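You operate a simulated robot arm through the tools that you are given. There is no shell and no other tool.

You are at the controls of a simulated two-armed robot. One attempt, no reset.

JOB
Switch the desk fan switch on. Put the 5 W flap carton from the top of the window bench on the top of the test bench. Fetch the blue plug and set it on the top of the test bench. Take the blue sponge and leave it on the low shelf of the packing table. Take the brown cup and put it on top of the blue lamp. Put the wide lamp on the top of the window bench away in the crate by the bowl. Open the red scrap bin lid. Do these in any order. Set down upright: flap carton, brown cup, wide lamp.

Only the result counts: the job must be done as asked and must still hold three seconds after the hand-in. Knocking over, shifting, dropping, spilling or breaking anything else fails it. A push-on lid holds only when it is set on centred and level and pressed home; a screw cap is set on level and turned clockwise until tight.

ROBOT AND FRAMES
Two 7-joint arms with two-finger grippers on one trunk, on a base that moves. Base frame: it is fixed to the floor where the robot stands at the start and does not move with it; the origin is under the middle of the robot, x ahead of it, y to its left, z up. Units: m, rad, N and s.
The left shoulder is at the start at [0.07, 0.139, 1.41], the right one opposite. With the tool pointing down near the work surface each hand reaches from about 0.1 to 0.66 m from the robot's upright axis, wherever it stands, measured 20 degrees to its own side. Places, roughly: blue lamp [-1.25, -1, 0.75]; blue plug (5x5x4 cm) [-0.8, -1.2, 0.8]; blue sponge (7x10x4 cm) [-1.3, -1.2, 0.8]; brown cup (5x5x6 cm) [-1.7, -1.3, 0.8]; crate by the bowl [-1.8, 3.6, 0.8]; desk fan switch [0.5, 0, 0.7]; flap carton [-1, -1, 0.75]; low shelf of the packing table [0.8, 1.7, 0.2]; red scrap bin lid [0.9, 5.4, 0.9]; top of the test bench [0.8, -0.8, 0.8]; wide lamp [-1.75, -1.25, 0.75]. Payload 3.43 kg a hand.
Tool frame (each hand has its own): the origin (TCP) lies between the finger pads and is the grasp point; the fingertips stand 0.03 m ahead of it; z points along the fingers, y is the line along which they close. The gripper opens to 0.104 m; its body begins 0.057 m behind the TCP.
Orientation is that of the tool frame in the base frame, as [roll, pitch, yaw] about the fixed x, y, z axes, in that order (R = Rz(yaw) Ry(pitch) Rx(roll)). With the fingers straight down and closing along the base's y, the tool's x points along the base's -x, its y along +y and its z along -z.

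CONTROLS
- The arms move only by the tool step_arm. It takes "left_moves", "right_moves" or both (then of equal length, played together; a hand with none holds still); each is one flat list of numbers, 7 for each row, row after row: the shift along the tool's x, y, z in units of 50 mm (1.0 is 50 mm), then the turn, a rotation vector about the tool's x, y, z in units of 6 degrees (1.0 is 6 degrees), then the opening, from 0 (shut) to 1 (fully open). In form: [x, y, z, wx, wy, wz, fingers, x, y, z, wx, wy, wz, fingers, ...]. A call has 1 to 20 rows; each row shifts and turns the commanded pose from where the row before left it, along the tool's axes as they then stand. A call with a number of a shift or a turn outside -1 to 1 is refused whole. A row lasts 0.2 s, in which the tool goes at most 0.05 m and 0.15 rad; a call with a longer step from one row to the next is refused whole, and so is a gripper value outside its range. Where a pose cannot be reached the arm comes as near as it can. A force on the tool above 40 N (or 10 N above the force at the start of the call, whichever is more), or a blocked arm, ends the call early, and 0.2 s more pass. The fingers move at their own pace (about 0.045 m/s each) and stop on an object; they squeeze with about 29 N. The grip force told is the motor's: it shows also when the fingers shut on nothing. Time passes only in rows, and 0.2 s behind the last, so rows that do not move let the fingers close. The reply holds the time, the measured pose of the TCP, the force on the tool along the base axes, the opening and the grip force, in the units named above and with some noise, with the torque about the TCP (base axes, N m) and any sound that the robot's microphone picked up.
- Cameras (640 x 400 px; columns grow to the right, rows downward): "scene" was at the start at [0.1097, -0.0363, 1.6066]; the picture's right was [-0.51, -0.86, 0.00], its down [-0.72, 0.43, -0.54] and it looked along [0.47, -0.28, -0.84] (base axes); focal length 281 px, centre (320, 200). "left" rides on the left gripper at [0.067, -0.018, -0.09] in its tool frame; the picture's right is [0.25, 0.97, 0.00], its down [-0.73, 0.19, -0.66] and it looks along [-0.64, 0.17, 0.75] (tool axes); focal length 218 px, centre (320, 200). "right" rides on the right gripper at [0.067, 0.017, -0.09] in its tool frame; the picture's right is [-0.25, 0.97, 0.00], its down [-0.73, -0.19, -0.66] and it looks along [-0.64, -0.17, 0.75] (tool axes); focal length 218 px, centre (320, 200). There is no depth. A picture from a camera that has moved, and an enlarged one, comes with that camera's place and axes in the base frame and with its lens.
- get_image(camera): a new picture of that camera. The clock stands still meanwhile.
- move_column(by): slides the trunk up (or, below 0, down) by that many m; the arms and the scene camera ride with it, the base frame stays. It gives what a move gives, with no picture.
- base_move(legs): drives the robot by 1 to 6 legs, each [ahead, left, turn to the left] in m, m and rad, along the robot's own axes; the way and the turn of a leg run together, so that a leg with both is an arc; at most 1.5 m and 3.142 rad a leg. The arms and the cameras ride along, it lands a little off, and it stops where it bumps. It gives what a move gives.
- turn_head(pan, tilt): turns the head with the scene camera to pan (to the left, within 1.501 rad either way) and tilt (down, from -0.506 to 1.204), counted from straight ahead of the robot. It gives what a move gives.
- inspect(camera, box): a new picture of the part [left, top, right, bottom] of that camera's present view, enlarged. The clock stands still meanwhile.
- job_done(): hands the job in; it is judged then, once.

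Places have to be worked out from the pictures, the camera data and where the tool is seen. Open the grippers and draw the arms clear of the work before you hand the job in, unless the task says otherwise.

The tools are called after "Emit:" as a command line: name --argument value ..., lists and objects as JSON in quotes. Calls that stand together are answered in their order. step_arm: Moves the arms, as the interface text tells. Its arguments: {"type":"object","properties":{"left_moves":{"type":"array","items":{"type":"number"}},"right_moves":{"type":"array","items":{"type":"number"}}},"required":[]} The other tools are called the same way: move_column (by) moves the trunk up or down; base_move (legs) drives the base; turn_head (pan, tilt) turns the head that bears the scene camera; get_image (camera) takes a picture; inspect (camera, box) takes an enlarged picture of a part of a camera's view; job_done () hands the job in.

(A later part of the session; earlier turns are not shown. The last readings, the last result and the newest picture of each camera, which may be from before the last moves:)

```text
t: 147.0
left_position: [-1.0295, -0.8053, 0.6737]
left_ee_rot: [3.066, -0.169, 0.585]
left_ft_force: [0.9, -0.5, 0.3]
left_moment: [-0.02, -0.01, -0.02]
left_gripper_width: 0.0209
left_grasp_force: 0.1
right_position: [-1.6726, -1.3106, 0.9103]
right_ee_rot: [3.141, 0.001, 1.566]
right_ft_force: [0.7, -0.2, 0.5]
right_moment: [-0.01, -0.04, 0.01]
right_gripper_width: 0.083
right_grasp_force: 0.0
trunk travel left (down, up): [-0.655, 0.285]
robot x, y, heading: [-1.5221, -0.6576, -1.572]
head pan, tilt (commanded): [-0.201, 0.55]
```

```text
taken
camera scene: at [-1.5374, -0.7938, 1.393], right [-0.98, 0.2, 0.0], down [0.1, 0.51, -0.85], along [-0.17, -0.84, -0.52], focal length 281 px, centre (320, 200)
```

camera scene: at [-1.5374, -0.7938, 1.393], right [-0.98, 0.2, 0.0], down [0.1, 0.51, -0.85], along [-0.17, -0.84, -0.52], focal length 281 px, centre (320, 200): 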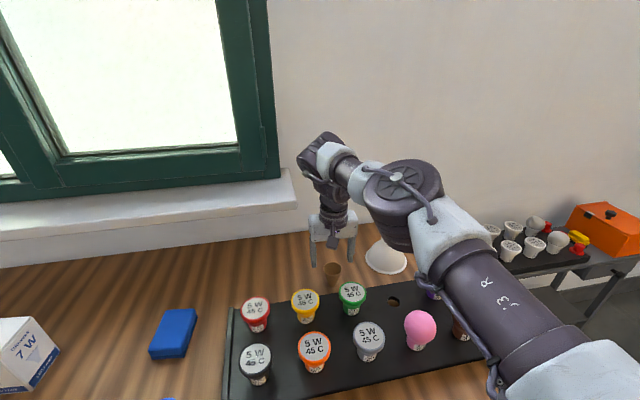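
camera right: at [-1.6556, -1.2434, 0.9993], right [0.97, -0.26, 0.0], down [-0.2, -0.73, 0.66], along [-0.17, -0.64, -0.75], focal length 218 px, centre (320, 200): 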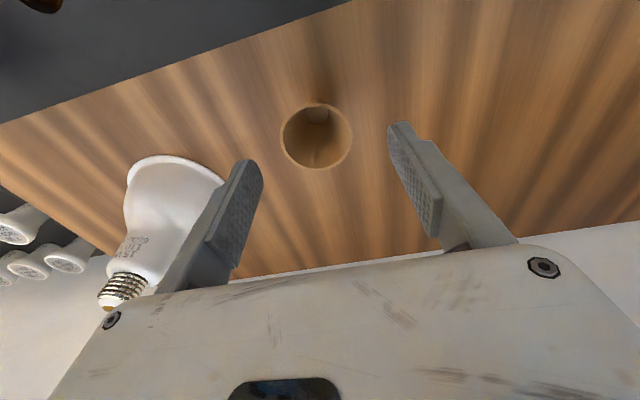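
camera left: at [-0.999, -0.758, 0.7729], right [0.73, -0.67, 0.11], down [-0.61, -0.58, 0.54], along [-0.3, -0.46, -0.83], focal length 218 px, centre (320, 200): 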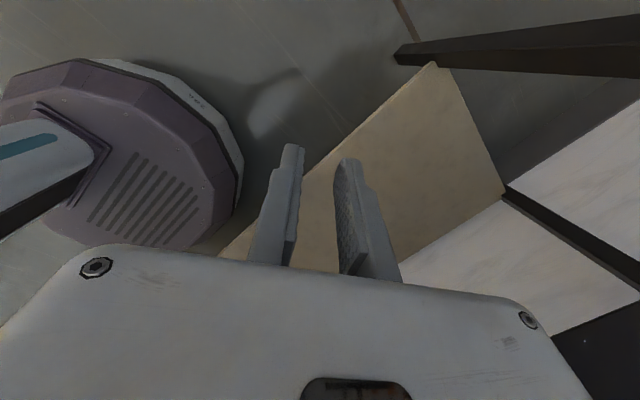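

Cup is centred between the fingers. I lower another 5 cm to TCP z≈0.860 and look before closing.

Emit:
step_arm --right_moves '[0.03, -0.05, 0.5, 0, 0, 0, 0.8, 0, 0, 0.5, 0, 0, 0, 0.8, 0, 0, 0, 0, 0, 0, 0.8]'

Emit:
get_image --camera "right"

Emit:
inspect --camera "scene" --box '[270, 170, 430, 320]'

```text
t: 147.8
left_position: [-1.0275, -0.8052, 0.6744]
left_ee_rot: [3.064, -0.167, 0.586]
left_ft_force: [-0.1, 0.1, 0.5]
left_moment: [-0.01, 0.02, -0.04]
left_gripper_width: 0.0209
left_grasp_force: 0.2
right_position: [-1.6785, -1.307, 0.8591]
right_ee_rot: [3.14, 0.002, 1.566]
right_ft_force: [-0.1, -1.1, -0.2]
right_moment: [-0.02, 0.01, 0.0]
right_gripper_width: 0.0832
right_grasp_force: 0.0
trunk travel left (down, up): [-0.655, 0.285]
robot x, y, heading: [-1.5172, -0.6537, -1.575]
head pan, tilt (commanded): [-0.201, 0.55]
```

```text
taken
camera right: at [-1.6591, -1.2404, 0.9482], right [0.97, -0.26, 0.0], down [-0.2, -0.73, 0.66], along [-0.17, -0.64, -0.75], focal length 218 px, centre (320, 200)
```

right: 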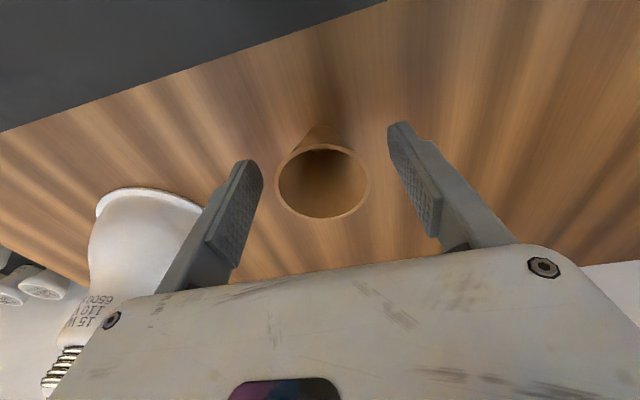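

```text
2.67 times, centred on (350, 245) of scene
camera zoom: at [-1.5377, -0.7939, 1.393], right [-0.98, 0.2, 0.0], down [0.1, 0.51, -0.85], along [-0.17, -0.84, -0.52], focal length 750 px, centre (240, 80)
```

zoom: 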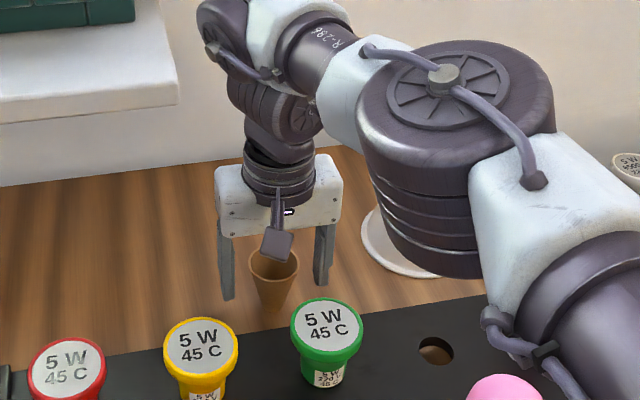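

The cup is centred. I close on it.

Emit:
step_arm --right_moves '[0, 0, 0, 0, 0, 0, 0.55, 0, 0, 0, 0, 0, 0, 0.4, 0, 0, 0, 0, 0, 0, 0.4, 0, 0, 0, 0, 0, 0, 0.4]'

Emit:
get_image --camera "right"

```text
t: 148.8
left_position: [-1.0271, -0.8057, 0.6744]
left_ee_rot: [3.065, -0.167, 0.587]
left_ft_force: [-0.7, 0.4, 0.3]
left_moment: [0.01, -0.02, -0.01]
left_gripper_width: 0.0207
left_grasp_force: 0.1
right_position: [-1.6753, -1.3063, 0.8594]
right_ee_rot: [3.141, 0.0, 1.564]
right_ft_force: [-0.4, 0.6, -0.7]
right_moment: [0.02, 0.01, 0.01]
right_gripper_width: 0.0467
right_grasp_force: 28.7
trunk travel left (down, up): [-0.655, 0.285]
robot x, y, heading: [-1.5206, -0.6556, -1.571]
head pan, tilt (commanded): [-0.201, 0.55]
```

```text
taken
camera right: at [-1.659, -1.2405, 0.9482], right [0.97, -0.26, 0.0], down [-0.2, -0.73, 0.66], along [-0.17, -0.64, -0.75], focal length 218 px, centre (320, 200)
```

right: 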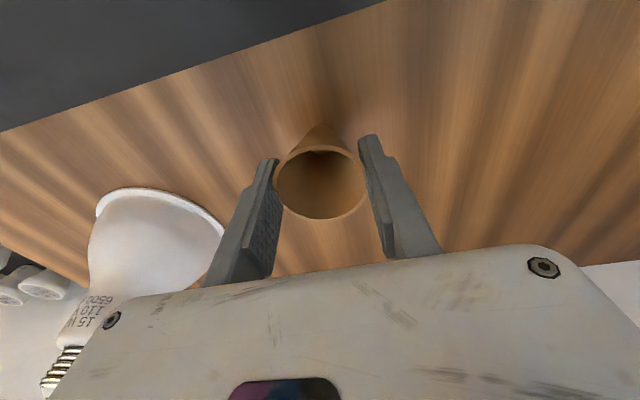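

Gripped at 46.7 mm. I lift a bit and check the cup hangs straight.

Emit:
step_arm --right_moves '[0, 0, -0.3, 0, 0, 0, 0.4, 0, 0, -0.6, 0, 0, 0, 0.4, 0, 0, -0.6, 0, 0, 0, 0.4, 0, 0, -0.6, 0, 0, 0, 0.4, 0, 0, -0.6, 0, 0, 0, 0.4, 0, 0, -0.6, 0, 0, 0, 0.4, 0, 0, 0, 0, 0, 0, 0.4]'

Emit:
get_image --camera "right"

Emit:
inspect --camera "scene" --box '[230, 100, 430, 250]'

```text
t: 150.4
left_position: [-1.0281, -0.8075, 0.6743]
left_ee_rot: [3.066, -0.167, 0.586]
left_ft_force: [-0.6, -1.1, -0.5]
left_moment: [0.02, 0.0, 0.01]
left_gripper_width: 0.0209
left_grasp_force: 0.1
right_position: [-1.6779, -1.3075, 1.0228]
right_ee_rot: [3.14, 0.0, 1.566]
right_ft_force: [0.2, 0.0, -0.2]
right_moment: [0.04, 0.0, 0.01]
right_gripper_width: 0.0469
right_grasp_force: 29.4
trunk travel left (down, up): [-0.655, 0.285]
robot x, y, heading: [-1.5202, -0.6539, -1.569]
head pan, tilt (commanded): [-0.201, 0.55]
```

```text
taken
camera right: at [-1.6601, -1.2406, 1.1122], right [0.97, -0.26, 0.0], down [-0.2, -0.73, 0.66], along [-0.17, -0.63, -0.75], focal length 218 px, centre (320, 200)
```

right: 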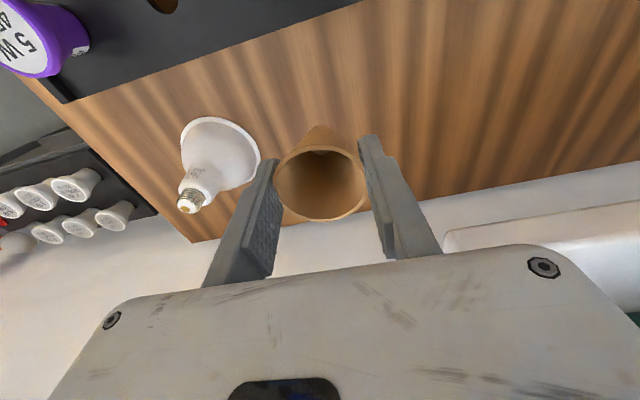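

```text
2.67 times, centred on (330, 175) of scene
camera zoom: at [-1.5381, -0.7949, 1.3929], right [-0.98, 0.2, 0.0], down [0.1, 0.51, -0.85], along [-0.17, -0.84, -0.52], focal length 750 px, centre (293, 267)
```

zoom: 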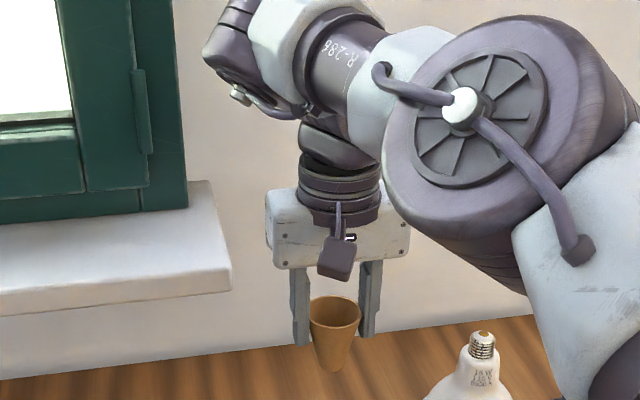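

The cup hangs upright. I move the base back and left so the blue lamp is in the right hand's comfortable zone.

Emit:
base_move --legs '[[-0.12, 0, 0], [0, 0.385, 0]]'

Emit:
turn_head --pan -0.4 --tilt 0.75

Emit:
get_image --camera "scene"

Emit:
get_image --camera "right"

```text
t: 153.7
left_position: [-0.6371, -0.6811, 0.675]
left_ee_rot: [3.064, -0.168, 0.593]
left_ft_force: [0.0, 0.1, -0.6]
left_moment: [0.0, 0.0, -0.03]
left_gripper_width: 0.0206
left_grasp_force: 0.1
right_position: [-1.2841, -1.1876, 1.0239]
right_ee_rot: [3.139, -0.001, 1.572]
right_ft_force: [0.0, 0.7, 0.1]
right_moment: [0.0, 0.04, 0.0]
right_gripper_width: 0.047
right_grasp_force: 29.1
trunk travel left (down, up): [-0.655, 0.285]
robot x, y, heading: [-1.1278, -0.5367, -1.566]
head pan, tilt (commanded): [-0.201, 0.55]
```

```text
t: 154.5
left_position: [-0.6361, -0.682, 0.6752]
left_ee_rot: [3.065, -0.169, 0.594]
left_ft_force: [-0.6, 0.0, 0.0]
left_moment: [-0.05, 0.02, 0.03]
left_gripper_width: 0.0207
left_grasp_force: 0.1
right_position: [-1.284, -1.1872, 1.0233]
right_ee_rot: [3.141, 0.0, 1.572]
right_ft_force: [-0.7, -0.5, -0.2]
right_moment: [-0.01, -0.01, -0.02]
right_gripper_width: 0.0467
right_grasp_force: 29.3
trunk travel left (down, up): [-0.655, 0.285]
robot x, y, heading: [-1.1272, -0.5327, -1.562]
head pan, tilt (commanded): [-0.4, 0.75]
```

```text
taken
camera scene: at [-1.161, -0.662, 1.3756], right [-0.92, 0.38, 0.0], down [0.26, 0.63, -0.73], along [-0.28, -0.68, -0.68], focal length 281 px, centre (320, 200)
```

scene: 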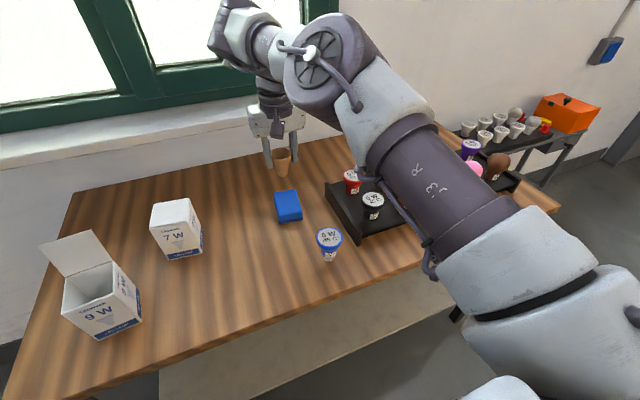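

```text
taken
camera right: at [-1.266, -1.1203, 1.1123], right [0.97, -0.25, 0.0], down [-0.19, -0.73, 0.66], along [-0.16, -0.64, -0.75], focal length 218 px, centre (320, 200)
```

right: 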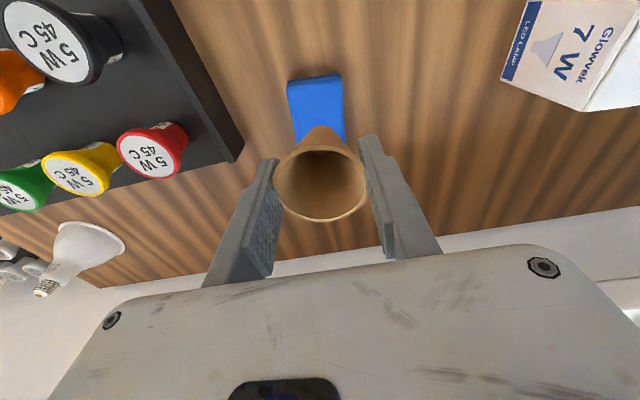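

Blue lamp top centre confirmed at ≈[-1.335, -1.028, 0.887]. I bring the cup over it at safe height.

Emit:
step_arm --right_moves '[0.8, -0.256, 0, 0, 0, 0, 0.4, 0.8, -0.256, 0, 0, 0, 0, 0.4, 0.8, -0.256, 0, 0, 0, 0, 0.4, 0.8, -0.256, 0, 0, 0, 0, 0.4, 0, 0, 0, 0, 0, 0, 0.4, 0, 0, 0, 0, 0, 0, 0.4]'

Emit:
get_image --camera "scene"

Emit:
get_image --camera "right"

```text
t: 155.9
left_position: [-0.6367, -0.6808, 0.6744]
left_ee_rot: [3.064, -0.168, 0.593]
left_ft_force: [-0.5, -0.2, -0.1]
left_moment: [0.0, -0.02, -0.04]
left_gripper_width: 0.0209
left_grasp_force: 0.0
right_position: [-1.3352, -1.0282, 1.0229]
right_ee_rot: [-3.142, 0.0, 1.569]
right_ft_force: [0.1, 0.6, -0.3]
right_moment: [-0.05, -0.03, 0.02]
right_gripper_width: 0.0468
right_grasp_force: 28.9
trunk travel left (down, up): [-0.655, 0.285]
robot x, y, heading: [-1.1289, -0.5355, -1.566]
head pan, tilt (commanded): [-0.4, 0.75]
```

```text
taken
camera scene: at [-1.1618, -0.6614, 1.3756], right [-0.92, 0.38, 0.0], down [0.26, 0.63, -0.73], along [-0.28, -0.68, -0.68], focal length 281 px, centre (320, 200)
```

scene: 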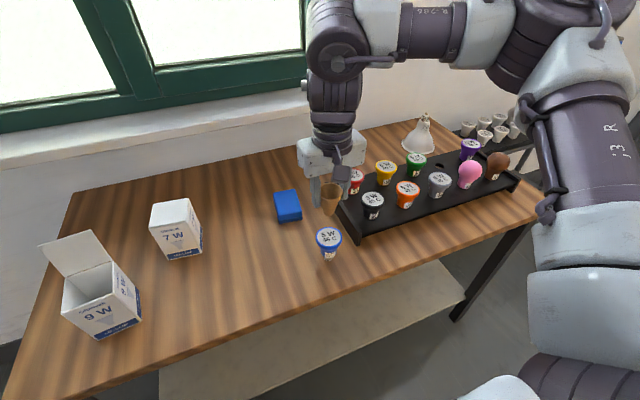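

```text
taken
camera right: at [-1.3171, -0.9611, 1.1121], right [0.97, -0.25, 0.0], down [-0.19, -0.73, 0.66], along [-0.16, -0.64, -0.75], focal length 218 px, centre (320, 200)
```

right: 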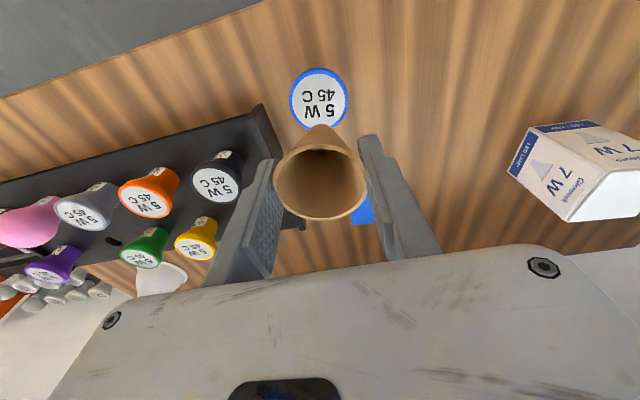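

I zoom both views to refine the lamp centre relative to the cup.

Emit:
inspect --camera "right" --box '[240, 50, 400, 150]'

Emit:
inspect --camera "scene" --box '[270, 150, 390, 270]'

```text
4.00 times, centred on (320, 100) of right
camera zoom: at [-1.3171, -0.9611, 1.1121], right [0.97, -0.25, 0.0], down [-0.19, -0.73, 0.66], along [-0.16, -0.64, -0.75], focal length 873 px, centre (320, 600)
```

zoom: 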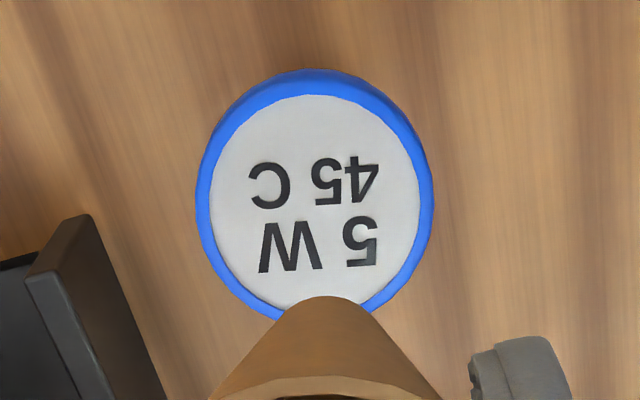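

```text
3.33 times, centred on (330, 210) of scene
camera zoom: at [-1.1618, -0.6614, 1.3756], right [-0.92, 0.38, 0.0], down [0.26, 0.63, -0.73], along [-0.28, -0.68, -0.68], focal length 938 px, centre (287, 167)
```

zoom: 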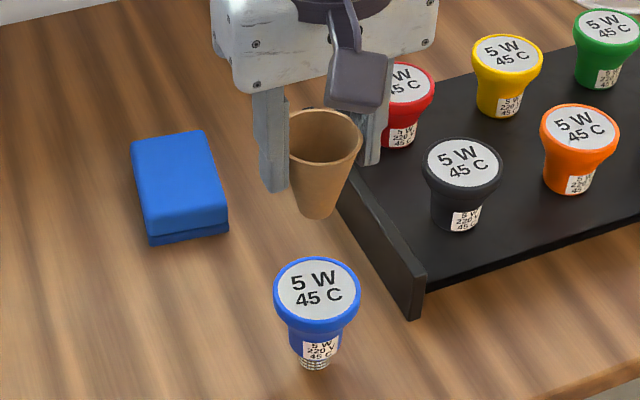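

Lamp centre is [-1.3354, -1.027]; the cup's bottom is centred ≈[-1.3315, -1.027], so I shift 4 mm in -x and lower to just above contact.

Emit:
step_arm --right_moves '[0, -0.08, 0.4, 0, 0, 0, 0.4, 0, 0, 0.5, 0, 0, 0, 0.4, 0, 0, 0.5, 0, 0, 0, 0.4, 0, 0, 0.1, 0, 0, 0, 0.4, 0, 0, 0, 0, 0, 0, 0.4]'

Emit:
inspect --camera "scene" --box '[270, 170, 390, 270]'

Emit:
inspect --camera "right" --box '[240, 70, 400, 230]'

```text
t: 157.1
left_position: [-0.6366, -0.6816, 0.6733]
left_ee_rot: [3.064, -0.168, 0.593]
left_ft_force: [0.1, -0.1, 0.0]
left_moment: [0.01, 0.0, 0.01]
left_gripper_width: 0.0211
left_grasp_force: 0.1
right_position: [-1.3369, -1.0284, 0.9467]
right_ee_rot: [3.141, 0.0, 1.572]
right_ft_force: [-0.1, 0.7, -0.4]
right_moment: [-0.05, -0.01, -0.02]
right_gripper_width: 0.0469
right_grasp_force: 29.6
trunk travel left (down, up): [-0.655, 0.285]
robot x, y, heading: [-1.1294, -0.5355, -1.567]
head pan, tilt (commanded): [-0.4, 0.75]
```

```text
4.00 times, centred on (330, 220) of scene
camera zoom: at [-1.1611, -0.662, 1.3756], right [-0.92, 0.38, 0.0], down [0.26, 0.63, -0.73], along [-0.28, -0.68, -0.68], focal length 1125 px, centre (280, 120)
```

zoom: 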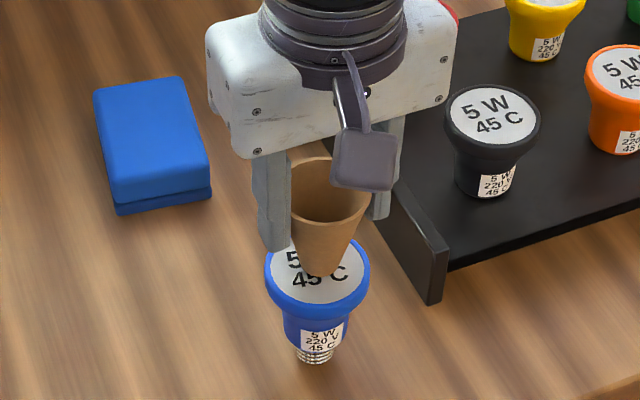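

```text
2.50 times, centred on (320, 150) of right
camera zoom: at [-1.3208, -0.9611, 1.0363], right [0.97, -0.25, 0.0], down [-0.19, -0.73, 0.66], along [-0.16, -0.64, -0.75], focal length 546 px, centre (320, 325)
```

zoom: 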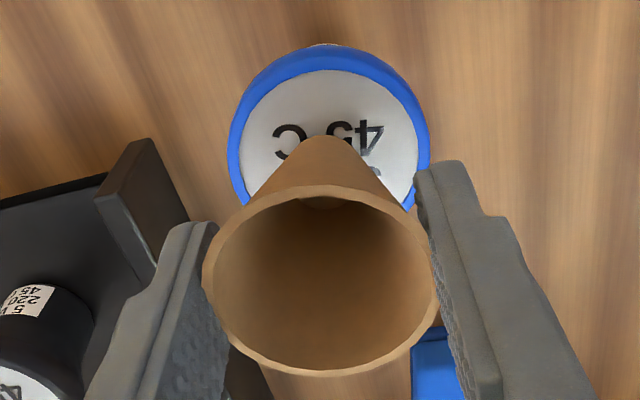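

Cup bottom and lamp centre agree within ~2 mm. I lower in small steps until first contact.

Emit:
step_arm --right_moves '[0, 0, 0.05, 0, 0, 0, 0.4, 0, 0, 0.04, 0, 0, 0, 0.4, 0, 0, 0, 0, 0, 0, 0.4]'

Emit:
step_arm --right_moves '[0, 0, 0.03, 0, 0, 0, 0.4, 0, 0, 0, 0, 0, 0, 0.4]'

```text
t: 157.9
left_position: [-0.6377, -0.6803, 0.6743]
left_ee_rot: [3.064, -0.167, 0.593]
left_ft_force: [-0.3, -0.8, 0.1]
left_moment: [-0.05, -0.03, 0.01]
left_gripper_width: 0.0208
left_grasp_force: 0.1
right_position: [-1.3385, -1.0268, 0.9436]
right_ee_rot: [3.14, 0.0, 1.57]
right_ft_force: [-0.8, 0.9, 7.6]
right_moment: [-0.01, 0.07, -0.04]
right_gripper_width: 0.0465
right_grasp_force: 28.9
trunk travel left (down, up): [-0.655, 0.285]
robot x, y, heading: [-1.1299, -0.5382, -1.565]
head pan, tilt (commanded): [-0.4, 0.75]
```

```text
t: 158.5
left_position: [-0.6376, -0.6811, 0.6759]
left_ee_rot: [3.065, -0.167, 0.593]
left_ft_force: [-0.8, -0.1, 0.2]
left_moment: [0.0, -0.02, 0.0]
left_gripper_width: 0.0209
left_grasp_force: 0.0
right_position: [-1.3379, -1.0267, 0.9427]
right_ee_rot: [3.139, 0.004, 1.57]
right_ft_force: [-1.8, -1.0, 21.8]
right_moment: [-0.23, 0.13, -0.01]
right_gripper_width: 0.0466
right_grasp_force: 28.7
trunk travel left (down, up): [-0.655, 0.285]
robot x, y, heading: [-1.1276, -0.5375, -1.565]
head pan, tilt (commanded): [-0.4, 0.75]
```

Contact at z≈0.943. I ease up ~1.5 mm to nearly zero force and view before releasing.

Emit:
step_arm --right_moves '[0, 0, -0.04, 0, 0, 0, 0.4, 0, 0, 0, 0, 0, 0, 0.4]'

Emit:
inspect --camera "scene" --box '[270, 170, 390, 270]'

Emit:
inspect --camera "right" --box '[240, 70, 400, 230]'

```text
t: 159.1
left_position: [-0.6374, -0.6812, 0.6729]
left_ee_rot: [3.065, -0.167, 0.594]
left_ft_force: [-0.1, 0.8, -0.2]
left_moment: [0.03, 0.01, -0.02]
left_gripper_width: 0.0207
left_grasp_force: 0.0
right_position: [-1.3393, -1.026, 0.9442]
right_ee_rot: [3.141, 0.0, 1.574]
right_ft_force: [-0.6, -0.9, 9.4]
right_moment: [-0.1, -0.01, 0.0]
right_gripper_width: 0.0468
right_grasp_force: 28.5
trunk travel left (down, up): [-0.655, 0.285]
robot x, y, heading: [-1.1267, -0.5341, -1.564]
head pan, tilt (commanded): [-0.4, 0.75]
```

```text
4.00 times, centred on (330, 220) of scene
camera zoom: at [-1.1606, -0.6608, 1.3756], right [-0.92, 0.38, 0.0], down [0.26, 0.63, -0.73], along [-0.28, -0.68, -0.68], focal length 1125 px, centre (280, 120)
```

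zoom: 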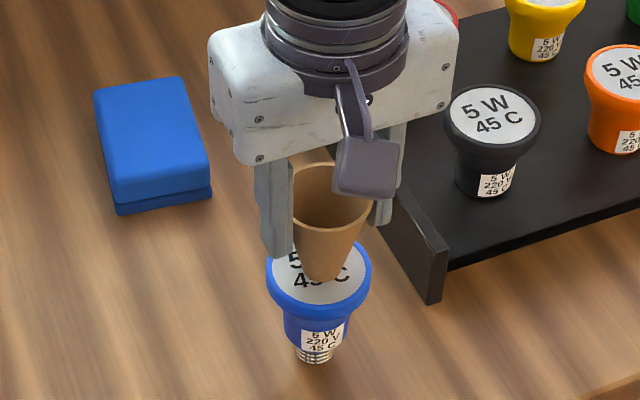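

```text
2.50 times, centred on (320, 150) of right
camera zoom: at [-1.3211, -0.959, 1.033], right [0.97, -0.25, 0.0], down [-0.19, -0.73, 0.66], along [-0.16, -0.64, -0.75], focal length 546 px, centre (320, 325)
```

zoom: 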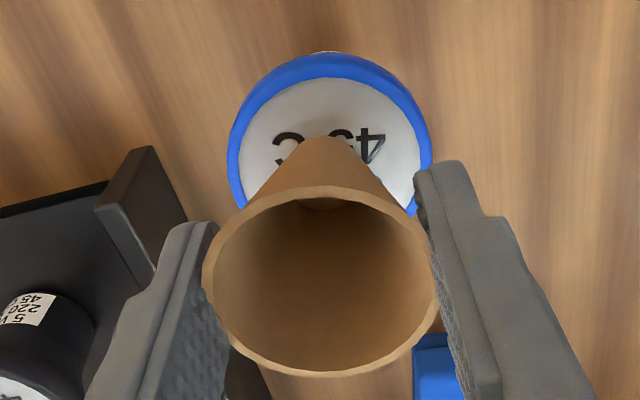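

Cup is well centred on the lamp's disc. I relieve the remaining force by 1 mm, then open the fingers slowly.

Emit:
step_arm --right_moves '[0, 0, -0.02, 0, 0, 0, 0.4, 0, 0, 0, 0, 0, 0, 0.46, 0, 0, 0, 0, 0, 0, 0.52, 0, 0, 0, 0, 0, 0, 0.6, 0, 0, 0, 0, 0, 0, 0.7, 0, 0, 0, 0, 0, 0, 0.7]'

Emit:
inspect --camera "scene" --box '[270, 170, 390, 270]'

Emit:
inspect --camera "right" --box '[200, 50, 440, 230]'

```text
t: 160.5
left_position: [-0.6363, -0.6814, 0.6744]
left_ee_rot: [3.064, -0.169, 0.593]
left_ft_force: [0.2, 1.2, 0.4]
left_moment: [0.01, -0.03, 0.0]
left_gripper_width: 0.0206
left_grasp_force: 0.1
right_position: [-1.3388, -1.0268, 0.9447]
right_ee_rot: [3.14, -0.001, 1.571]
right_ft_force: [0.3, -1.0, 0.1]
right_moment: [-0.01, -0.02, 0.0]
right_gripper_width: 0.0727
right_grasp_force: 0.0
trunk travel left (down, up): [-0.655, 0.285]
robot x, y, heading: [-1.1295, -0.5366, -1.566]
head pan, tilt (commanded): [-0.4, 0.75]
```

```text
4.00 times, centred on (330, 220) of scene
camera zoom: at [-1.1612, -0.662, 1.3756], right [-0.92, 0.38, 0.0], down [0.26, 0.63, -0.73], along [-0.28, -0.68, -0.68], focal length 1125 px, centre (280, 120)
```

zoom: 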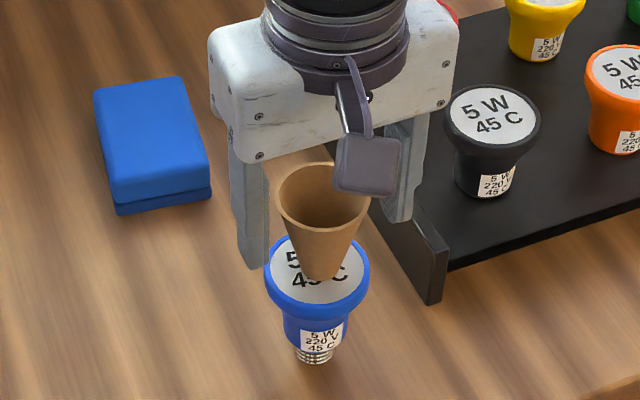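

```text
2.22 times, centred on (320, 140) of right
camera zoom: at [-1.3216, -0.96, 1.0341], right [0.97, -0.25, 0.0], down [-0.19, -0.73, 0.66], along [-0.16, -0.64, -0.75], focal length 485 px, centre (320, 333)
```

zoom: 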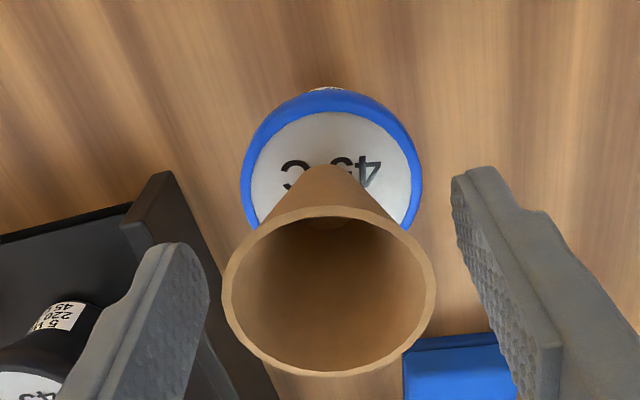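

The cup stands free on the lamp. I raise the hand straight up.

Emit:
step_arm --right_moves '[0, 0, -0.3, 0, 0, 0, 0.75, 0, 0, -0.5, 0, 0, 0, 0.8, 0, 0, -0.6, 0, 0, 0, 0.8, 0, 0, -0.7, 0, 0, 0, 0.8]'

Emit:
get_image --camera "scene"

Emit:
get_image --camera "right"

```text
t: 161.5
left_position: [-0.6358, -0.6804, 0.6752]
left_ee_rot: [3.065, -0.166, 0.591]
left_ft_force: [0.4, 0.1, 0.6]
left_moment: [-0.02, 0.01, 0.04]
left_gripper_width: 0.0208
left_grasp_force: 0.1
right_position: [-1.3383, -1.0261, 1.0519]
right_ee_rot: [-3.141, 0.001, 1.572]
right_ft_force: [0.2, 0.0, 0.9]
right_moment: [-0.01, 0.05, 0.0]
right_gripper_width: 0.083
right_grasp_force: 0.1
trunk travel left (down, up): [-0.655, 0.285]
robot x, y, heading: [-1.1299, -0.5359, -1.568]
head pan, tilt (commanded): [-0.4, 0.75]
```

```text
taken
camera scene: at [-1.1602, -0.6607, 1.3757], right [-0.92, 0.38, 0.0], down [0.26, 0.63, -0.73], along [-0.28, -0.68, -0.68], focal length 281 px, centre (320, 200)
```

scene: 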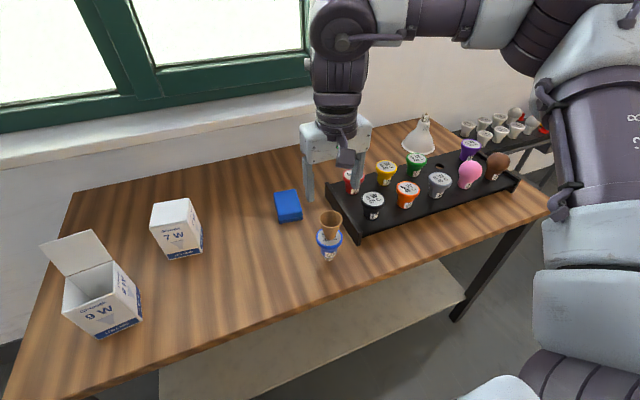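

```text
taken
camera right: at [-1.3208, -0.9585, 1.1407], right [0.97, -0.25, 0.0], down [-0.19, -0.73, 0.66], along [-0.16, -0.64, -0.75], focal length 218 px, centre (320, 200)
```

right: 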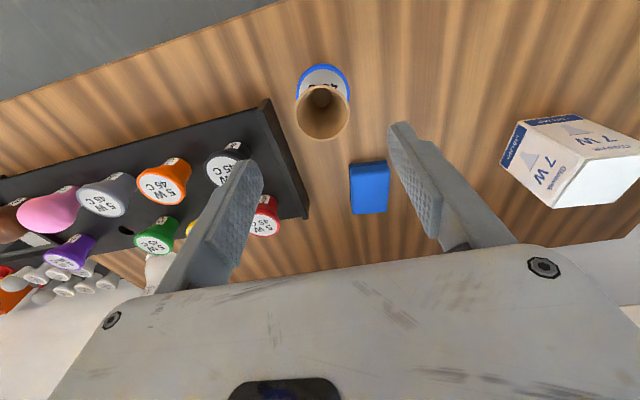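

The cup stands on the blue lamp. Next the sponge: I raise a touch, advance the base 7 cm and move the hand over the sponge.

Emit:
base_move --legs '[[0.07, 0.02, -0.004]]'

Emit:
step_arm --right_moves '[-0.7, 0.2, 0, 0, 0, 0, 1, -0.7, 0.2, 0, 0, 0, 0, 1, -0.7, 0, 0, 0, 0, 0, 1, 0, 0, 0, 0, 0, 0, 1]'

Emit:
get_image --camera "right"

Emit:
get_image --camera "scene"

```text
t: 162.5
left_position: [-0.6174, -0.7535, 0.6744]
left_ee_rot: [3.068, -0.166, 0.588]
left_ft_force: [0.9, -0.1, -0.2]
left_moment: [0.02, -0.01, -0.02]
left_gripper_width: 0.0208
left_grasp_force: 0.0
right_position: [-1.3212, -1.0963, 1.051]
right_ee_rot: [3.14, 0.001, 1.566]
right_ft_force: [0.5, -0.9, -0.5]
right_moment: [0.01, 0.01, 0.0]
right_gripper_width: 0.0833
right_grasp_force: 0.0
trunk travel left (down, up): [-0.655, 0.285]
robot x, y, heading: [-1.1068, -0.6058, -1.565]
head pan, tilt (commanded): [-0.4, 0.75]
```

```text
t: 163.5
left_position: [-0.6182, -0.754, 0.6741]
left_ee_rot: [3.065, -0.167, 0.587]
left_ft_force: [-0.6, -0.4, -0.1]
left_moment: [0.02, 0.01, 0.0]
left_gripper_width: 0.0208
left_grasp_force: 0.1
right_position: [-1.3019, -1.1995, 1.0502]
right_ee_rot: [3.14, 0.002, 1.568]
right_ft_force: [0.1, 0.3, 0.0]
right_moment: [-0.05, -0.02, 0.0]
right_gripper_width: 0.1041
right_grasp_force: 0.1
trunk travel left (down, up): [-0.655, 0.285]
robot x, y, heading: [-1.112, -0.6055, -1.572]
head pan, tilt (commanded): [-0.4, 0.75]
```

```text
taken
camera right: at [-1.2845, -1.1324, 1.1401], right [0.97, -0.26, 0.0], down [-0.19, -0.73, 0.66], along [-0.17, -0.64, -0.75], focal length 218 px, centre (320, 200)
```

right: 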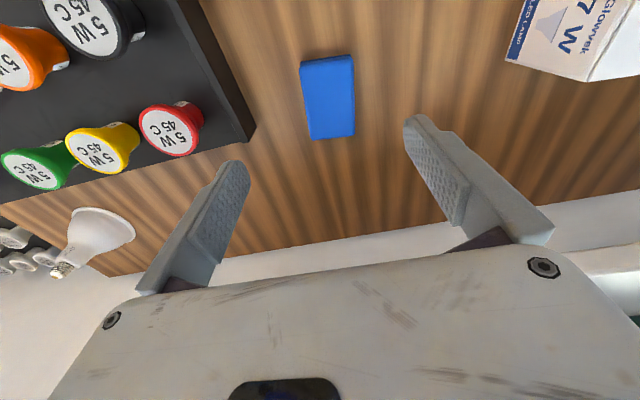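

```text
taken
camera scene: at [-1.1421, -0.7312, 1.3757], right [-0.92, 0.39, 0.0], down [0.26, 0.63, -0.73], along [-0.28, -0.67, -0.68], focal length 281 px, centre (320, 200)
```

scene: 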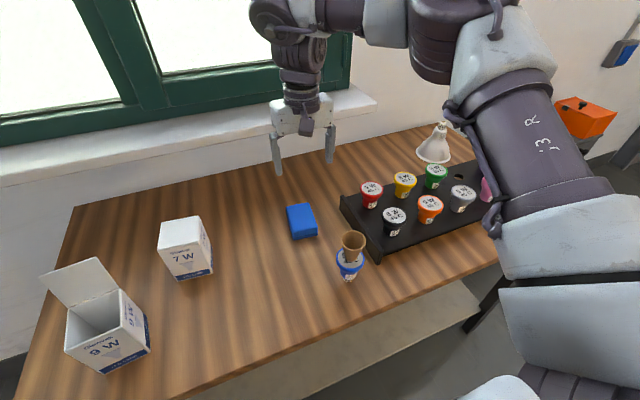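

The sponge's centre is [-1.2956, -1.2228], rotated about -9°. I align the gripper and lower over it.

Emit:
step_arm --right_moves '[-0.24, 0.063, 0.4, 0, 0, 0.78, 1, -0.24, 0.063, 0.4, 0, 0, 0.77, 1, 0, 0, 0.8, 0, 0, 0, 1, 0, 0, 0.8, 0, 0, 0, 1, 0, 0, 0.8, 0, 0, 0, 1, 0, 0, 0.6, 0, 0, 0, 1, 0, 0, 0, 0, 0, 0, 1]'

Emit:
get_image --camera "right"

Emit:
get_image --camera "scene"

```text
t: 165.1
left_position: [-0.6174, -0.7532, 0.6747]
left_ee_rot: [3.063, -0.165, 0.589]
left_ft_force: [0.0, 0.8, -0.5]
left_moment: [0.01, 0.0, 0.02]
left_gripper_width: 0.0208
left_grasp_force: 0.0
right_position: [-1.2945, -1.2244, 0.8631]
right_ee_rot: [3.141, 0.002, 1.405]
right_ft_force: [-0.2, -0.1, -0.3]
right_moment: [-0.04, 0.0, 0.0]
right_gripper_width: 0.1038
right_grasp_force: 0.2
trunk travel left (down, up): [-0.655, 0.285]
robot x, y, heading: [-1.1102, -0.6051, -1.568]
head pan, tilt (commanded): [-0.4, 0.75]
```

```text
taken
camera right: at [-1.2668, -1.1621, 0.9515], right [0.91, -0.41, 0.0], down [-0.31, -0.69, 0.66], along [-0.27, -0.6, -0.75], focal length 218 px, centre (320, 200)
```

right: 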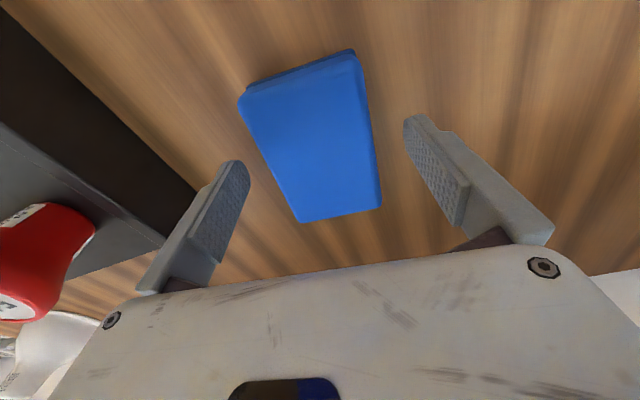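

```text
taken
camera scene: at [-1.1412, -0.7316, 1.3756], right [-0.92, 0.39, 0.0], down [0.26, 0.63, -0.73], along [-0.28, -0.67, -0.68], focal length 281 px, centre (320, 200)
```

scene: 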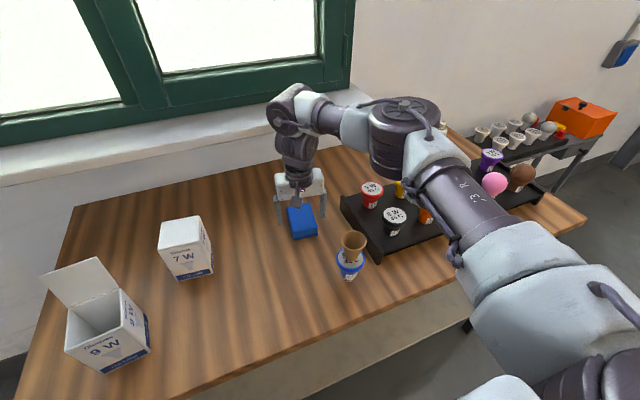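

In the tool frame the sponge is centred within ~4 mm and aligned. I lower 2 cm and close.

Emit:
step_arm --right_moves '[0.06, 0.04, 0.39, 0, 0, 0, 1, 0, 0, 0, 0, 0, 0, 0.8, 0, 0, 0, 0, 0, 0, 0.5, 0, 0, 0, 0, 0, 0, 0.45, 0, 0, 0, 0, 0, 0, 0.45]'

Emit:
get_image --camera "right"

```text
t: 166.3
left_position: [-0.6177, -0.7537, 0.6745]
left_ee_rot: [3.064, -0.167, 0.588]
left_ft_force: [0.4, -0.4, 0.0]
left_moment: [0.01, 0.03, 0.01]
left_gripper_width: 0.0211
left_grasp_force: 0.0
right_position: [-1.2942, -1.2233, 0.8422]
right_ee_rot: [3.14, -0.001, 1.405]
right_ft_force: [0.6, 0.2, 0.3]
right_moment: [0.01, 0.01, 0.0]
right_gripper_width: 0.0667
right_grasp_force: 28.5
trunk travel left (down, up): [-0.655, 0.285]
robot x, y, heading: [-1.1096, -0.6072, -1.567]
head pan, tilt (commanded): [-0.4, 0.75]
```

```text
taken
camera right: at [-1.2653, -1.1598, 0.9314], right [0.91, -0.41, 0.0], down [-0.31, -0.69, 0.66], along [-0.27, -0.6, -0.75], focal length 218 px, centre (320, 200)
```

right: 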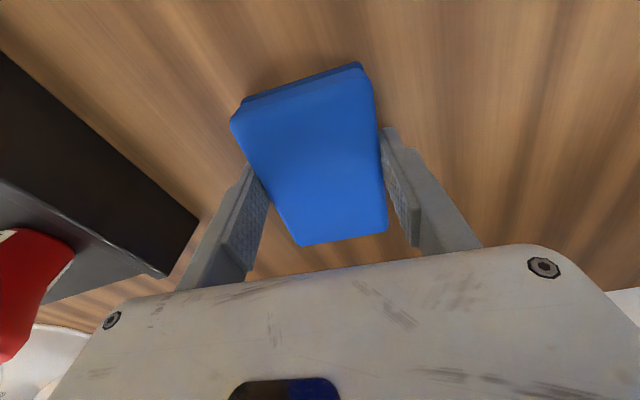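

Sponge gripped (66.7 mm). I lift it straight up.

Emit:
step_arm --right_moves '[0, 0, -0.5, 0, 0, 0, 0.45, 0, 0, -0.8, 0, 0, 0, 0.45, 0, 0, -0.8, 0, 0, 0, 0.45, 0, 0, -0.8, 0, 0, 0, 0.45, 0, 0, -0.8, 0, 0, 0, 0.45, 0, 0, -0.4, 0, 0, 0, 0.45]'

Emit:
get_image --camera "scene"

```text
t: 167.7
left_position: [-0.6169, -0.7548, 0.674]
left_ee_rot: [3.066, -0.168, 0.588]
left_ft_force: [0.0, 0.0, 0.0]
left_moment: [0.0, 0.03, -0.01]
left_gripper_width: 0.021
left_grasp_force: 0.2
right_position: [-1.2945, -1.2228, 1.0492]
right_ee_rot: [3.141, 0.003, 1.405]
right_ft_force: [-0.9, -0.1, 0.0]
right_moment: [-0.05, 0.0, -0.01]
right_gripper_width: 0.0667
right_grasp_force: 28.8
trunk travel left (down, up): [-0.655, 0.285]
robot x, y, heading: [-1.1119, -0.6029, -1.574]
head pan, tilt (commanded): [-0.4, 0.75]
```

```text
taken
camera scene: at [-1.1414, -0.7319, 1.3756], right [-0.92, 0.39, 0.0], down [0.26, 0.63, -0.73], along [-0.28, -0.67, -0.68], focal length 281 px, centre (320, 200)
```

scene: 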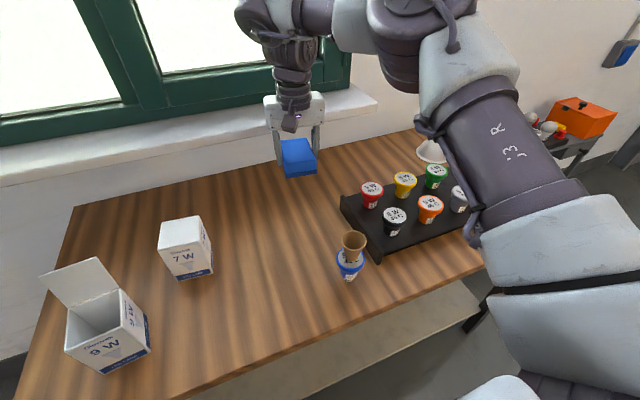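

Sponge is up. I strafe left a bit to keep clear of the cup tower, back off, then turn around CCW to face along the aisle.

Emit:
base_move --legs '[[0, 0.15, 0], [-0.35, 0, 0], [0, 0, 3.14], [0, -0.85, 0]]'

Emit:
turn_head --pan 0.0 --tilt 0.4

Emit:
get_image --camera "scene"

```text
t: 182.4
left_position: [-0.5907, -0.1076, 0.6737]
left_ee_rot: [3.064, -0.167, -2.578]
left_ft_force: [-0.7, 0.5, 0.0]
left_moment: [-0.01, 0.02, -0.02]
left_gripper_width: 0.0207
left_grasp_force: 0.0
right_position: [0.0955, 0.345, 1.0474]
right_ee_rot: [-3.142, 0.0, -1.761]
right_ft_force: [0.8, 0.0, -0.1]
right_moment: [0.02, 0.02, 0.0]
right_gripper_width: 0.0663
right_grasp_force: 28.9
trunk travel left (down, up): [-0.655, 0.285]
robot x, y, heading: [-0.1064, -0.2676, 1.544]
head pan, tilt (commanded): [-0.4, 0.75]
```

```text
t: 183.3
left_position: [-0.5915, -0.1064, 0.6738]
left_ee_rot: [3.065, -0.166, -2.579]
left_ft_force: [-0.4, 0.4, 0.2]
left_moment: [0.01, 0.01, 0.01]
left_gripper_width: 0.0209
left_grasp_force: 0.1
right_position: [0.0968, 0.3451, 1.0486]
right_ee_rot: [-3.141, 0.0, -1.759]
right_ft_force: [-0.3, -0.3, -0.2]
right_moment: [0.03, -0.02, 0.04]
right_gripper_width: 0.0661
right_grasp_force: 29.6
trunk travel left (down, up): [-0.655, 0.285]
robot x, y, heading: [-0.1051, -0.2688, 1.549]
head pan, tilt (commanded): [0.0, 0.4]
```

```text
taken
camera scene: at [-0.1016, -0.1262, 1.4066], right [1.0, -0.02, 0.0], down [-0.01, -0.39, -0.92], along [0.02, 0.92, -0.39], focal length 281 px, centre (320, 200)
```

scene: 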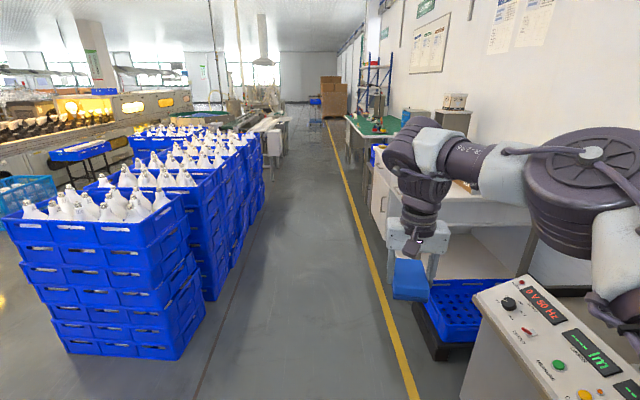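

The aisle is clear: crate stacks' face at x≈-0.8, yellow line at x≈0.3. I drive forward and look at the packing table on the right.

Emit:
base_move --legs '[[1.3, -0.05, 0.02]]'

Emit:
turn_head --pan -0.9 --tilt 0.6

Emit:
get_image --camera "scene"

```text
t: 189.9
left_position: [-0.5103, 1.219, 0.6754]
left_ee_rot: [3.066, -0.167, -2.579]
left_ft_force: [-0.3, -0.3, 0.0]
left_moment: [0.04, 0.01, -0.02]
left_gripper_width: 0.0209
left_grasp_force: 0.1
right_position: [0.1797, 1.669, 1.0482]
right_ee_rot: [3.141, 0.0, -1.765]
right_ft_force: [-0.8, -0.9, -0.2]
right_moment: [0.01, 0.0, 0.0]
right_gripper_width: 0.0668
right_grasp_force: 29.1
trunk travel left (down, up): [-0.655, 0.285]
robot x, y, heading: [-0.024, 1.0539, 1.543]
head pan, tilt (commanded): [0.0, 0.4]
```

```text
t: 191.1
left_position: [-0.5089, 1.2189, 0.6764]
left_ee_rot: [3.065, -0.167, -2.581]
left_ft_force: [0.6, -0.5, -0.6]
left_moment: [0.04, -0.01, 0.0]
left_gripper_width: 0.0207
left_grasp_force: 0.0
right_position: [0.1798, 1.6693, 1.0474]
right_ee_rot: [3.14, -0.001, -1.765]
right_ft_force: [0.2, -0.6, -0.1]
right_moment: [0.01, 0.04, 0.0]
right_gripper_width: 0.0667
right_grasp_force: 28.7
trunk travel left (down, up): [-0.655, 0.285]
robot x, y, heading: [-0.0228, 1.0538, 1.544]
head pan, tilt (commanded): [-0.901, 0.6]
```

```text
taken
camera scene: at [0.0486, 1.1591, 1.3885], right [0.6, -0.8, 0.0], down [-0.45, -0.34, -0.83], along [0.66, 0.5, -0.56], focal length 281 px, centre (320, 200)
```

scene: 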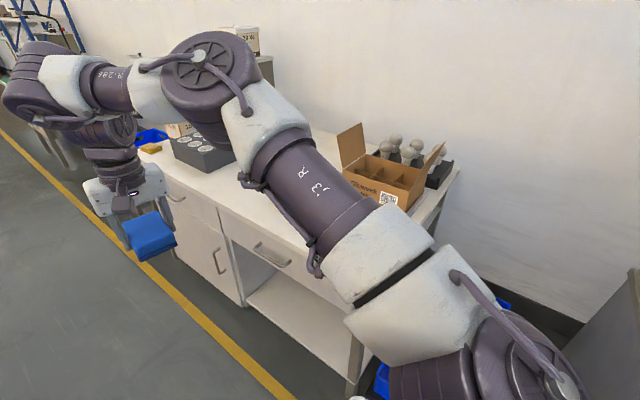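

I retract the hand and turn to face the packing table from the aisle.

Emit:
step_arm --right_moves '[0.9, 0, 0, 0, 0, 0, 0.45, 0.9, 0, 0, 0, 0, 0, 0.45, 0.9, 0, 0, 0, 0, 0, 0.45, 0.9, 0, 0, 0, 0, 0, 0.45, 0.9, 0, 0, 0, 0, 0, 0.45]'

Emit:
base_move --legs '[[0.65, 0.08, 0], [0, 0, -1.55]]'

Emit:
turn_head --pan 0.3 --tilt 0.7

Emit:
get_image --camera "scene"

```text
t: 192.3
left_position: [-0.5088, 1.2177, 0.6748]
left_ee_rot: [3.065, -0.168, -2.579]
left_ft_force: [0.8, -0.4, -0.1]
left_moment: [-0.01, 0.0, -0.02]
left_gripper_width: 0.021
left_grasp_force: 0.1
right_position: [0.1503, 1.538, 1.0481]
right_ee_rot: [3.141, 0.0, -1.763]
right_ft_force: [-0.2, -0.1, -0.1]
right_moment: [-0.02, 0.0, -0.02]
right_gripper_width: 0.0666
right_grasp_force: 29.1
right hand out of reach, approached as far as the arm can: row 3, 4, 5
trunk travel left (down, up): [-0.655, 0.285]
robot x, y, heading: [-0.0217, 1.053, 1.541]
head pan, tilt (commanded): [-0.901, 0.6]
```

```text
t: 199.8
left_position: [0.0912, 2.1964, 0.6741]
left_ee_rot: [3.064, -0.166, 2.108]
left_ft_force: [0.1, 0.5, -0.5]
left_moment: [0.01, 0.02, 0.03]
left_gripper_width: 0.0205
left_grasp_force: 0.0
right_position: [0.3955, 1.5287, 1.0481]
right_ee_rot: [3.14, -0.002, 2.928]
right_ft_force: [0.6, -0.4, -0.4]
right_moment: [-0.03, -0.06, -0.01]
right_gripper_width: 0.0668
right_grasp_force: 29.0
trunk travel left (down, up): [-0.655, 0.285]
robot x, y, heading: [-0.0821, 1.7143, -0.052]
head pan, tilt (commanded): [-0.901, 0.6]
```

```text
t: 201.2
left_position: [0.0915, 2.1963, 0.6752]
left_ee_rot: [3.065, -0.168, 2.108]
left_ft_force: [-0.2, 0.7, 0.0]
left_moment: [-0.02, 0.0, 0.0]
left_gripper_width: 0.0209
left_grasp_force: 0.1
right_position: [0.3956, 1.5293, 1.0466]
right_ee_rot: [3.14, -0.001, 2.928]
right_ft_force: [0.2, -0.1, -0.5]
right_moment: [0.01, -0.03, -0.02]
right_gripper_width: 0.0667
right_grasp_force: 29.3
trunk travel left (down, up): [-0.655, 0.285]
robot x, y, heading: [-0.0832, 1.7123, -0.053]
head pan, tilt (commanded): [0.3, 0.7]
```

```text
taken
camera scene: at [0.0491, 1.7315, 1.3798], right [0.25, -0.97, 0.0], down [-0.62, -0.16, -0.76], along [0.74, 0.19, -0.64], focal length 281 px, centre (320, 200)
```

scene: 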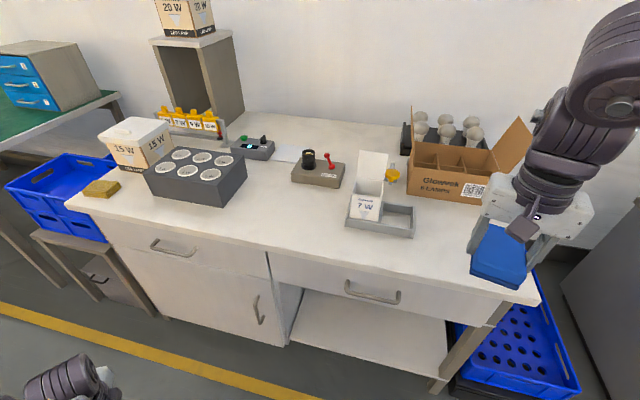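

I can see the open low shelf: front edge x≈0.51, y from 1.39 to 1.97, opening between z≈0.2 and 0.61. I back off, then lower the trunk so the right hand can go in with tilted fingers.

Emit:
base_move --legs '[[-0.17, 0.16, 0.052]]'

Emit:
move_column --by -0.45

Emit:
turn_head --pan -0.2 --tilt 0.5

Emit:
get_image --camera "scene"

Emit:
get_image --camera "right"

```text
t: 203.0
left_position: [-0.0963, 2.3703, 0.6739]
left_ee_rot: [3.063, -0.167, 2.157]
left_ft_force: [0.4, 0.1, 0.4]
left_moment: [0.0, -0.02, -0.01]
left_gripper_width: 0.0207
left_grasp_force: 0.1
right_position: [0.242, 1.7168, 1.0469]
right_ee_rot: [3.14, -0.001, 2.978]
right_ft_force: [-0.7, 0.6, 0.1]
right_moment: [-0.01, 0.0, 0.0]
right_gripper_width: 0.0665
right_grasp_force: 29.2
trunk travel left (down, up): [-0.655, 0.285]
robot x, y, heading: [-0.2456, 1.8797, 0.001]
head pan, tilt (commanded): [0.3, 0.7]
```

```text
refused: -0.45 is not a number from -0.4 to 0.4
```

```text
t: 203.9
left_position: [-0.0956, 2.3692, 0.6742]
left_ee_rot: [3.065, -0.168, 2.16]
left_ft_force: [-0.2, -0.5, 0.5]
left_moment: [-0.01, 0.0, 0.01]
left_gripper_width: 0.0206
left_grasp_force: 0.1
right_position: [0.242, 1.7186, 1.0479]
right_ee_rot: [3.142, -0.002, 2.979]
right_ft_force: [0.4, -0.1, -0.3]
right_moment: [0.01, 0.03, 0.0]
right_gripper_width: 0.0664
right_grasp_force: 29.3
trunk travel left (down, up): [-0.655, 0.285]
robot x, y, heading: [-0.2454, 1.8752, 0.003]
head pan, tilt (commanded): [-0.201, 0.499]
```

```text
taken
camera scene: at [-0.1069, 1.8597, 1.3975], right [-0.2, -0.98, 0.0], down [-0.47, 0.09, -0.88], along [0.86, -0.17, -0.48], focal length 281 px, centre (320, 200)
```

scene: 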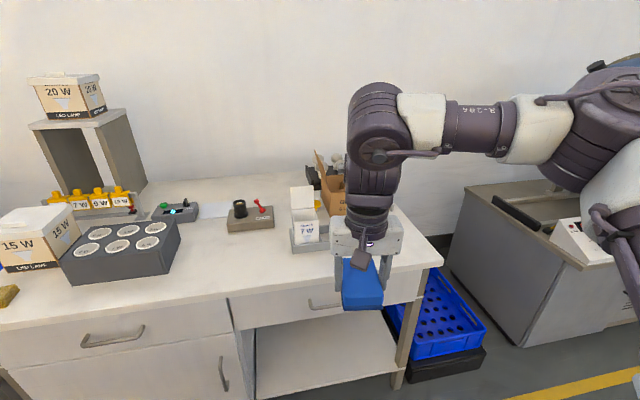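

```text
taken
camera right: at [0.1782, 1.7453, 1.1364], right [0.41, 0.91, 0.0], down [0.69, -0.31, 0.66], along [0.6, -0.27, -0.76], focal length 218 px, centre (320, 200)
```

right: 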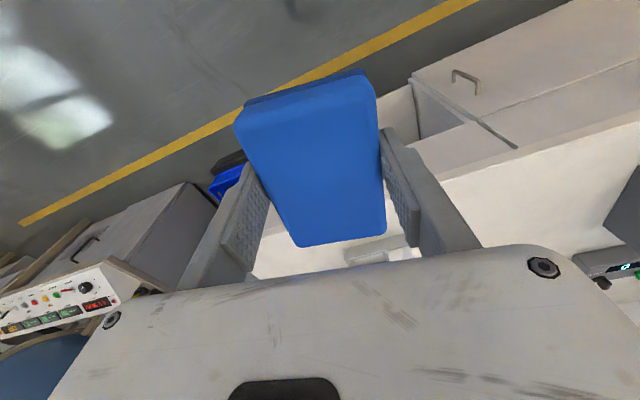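

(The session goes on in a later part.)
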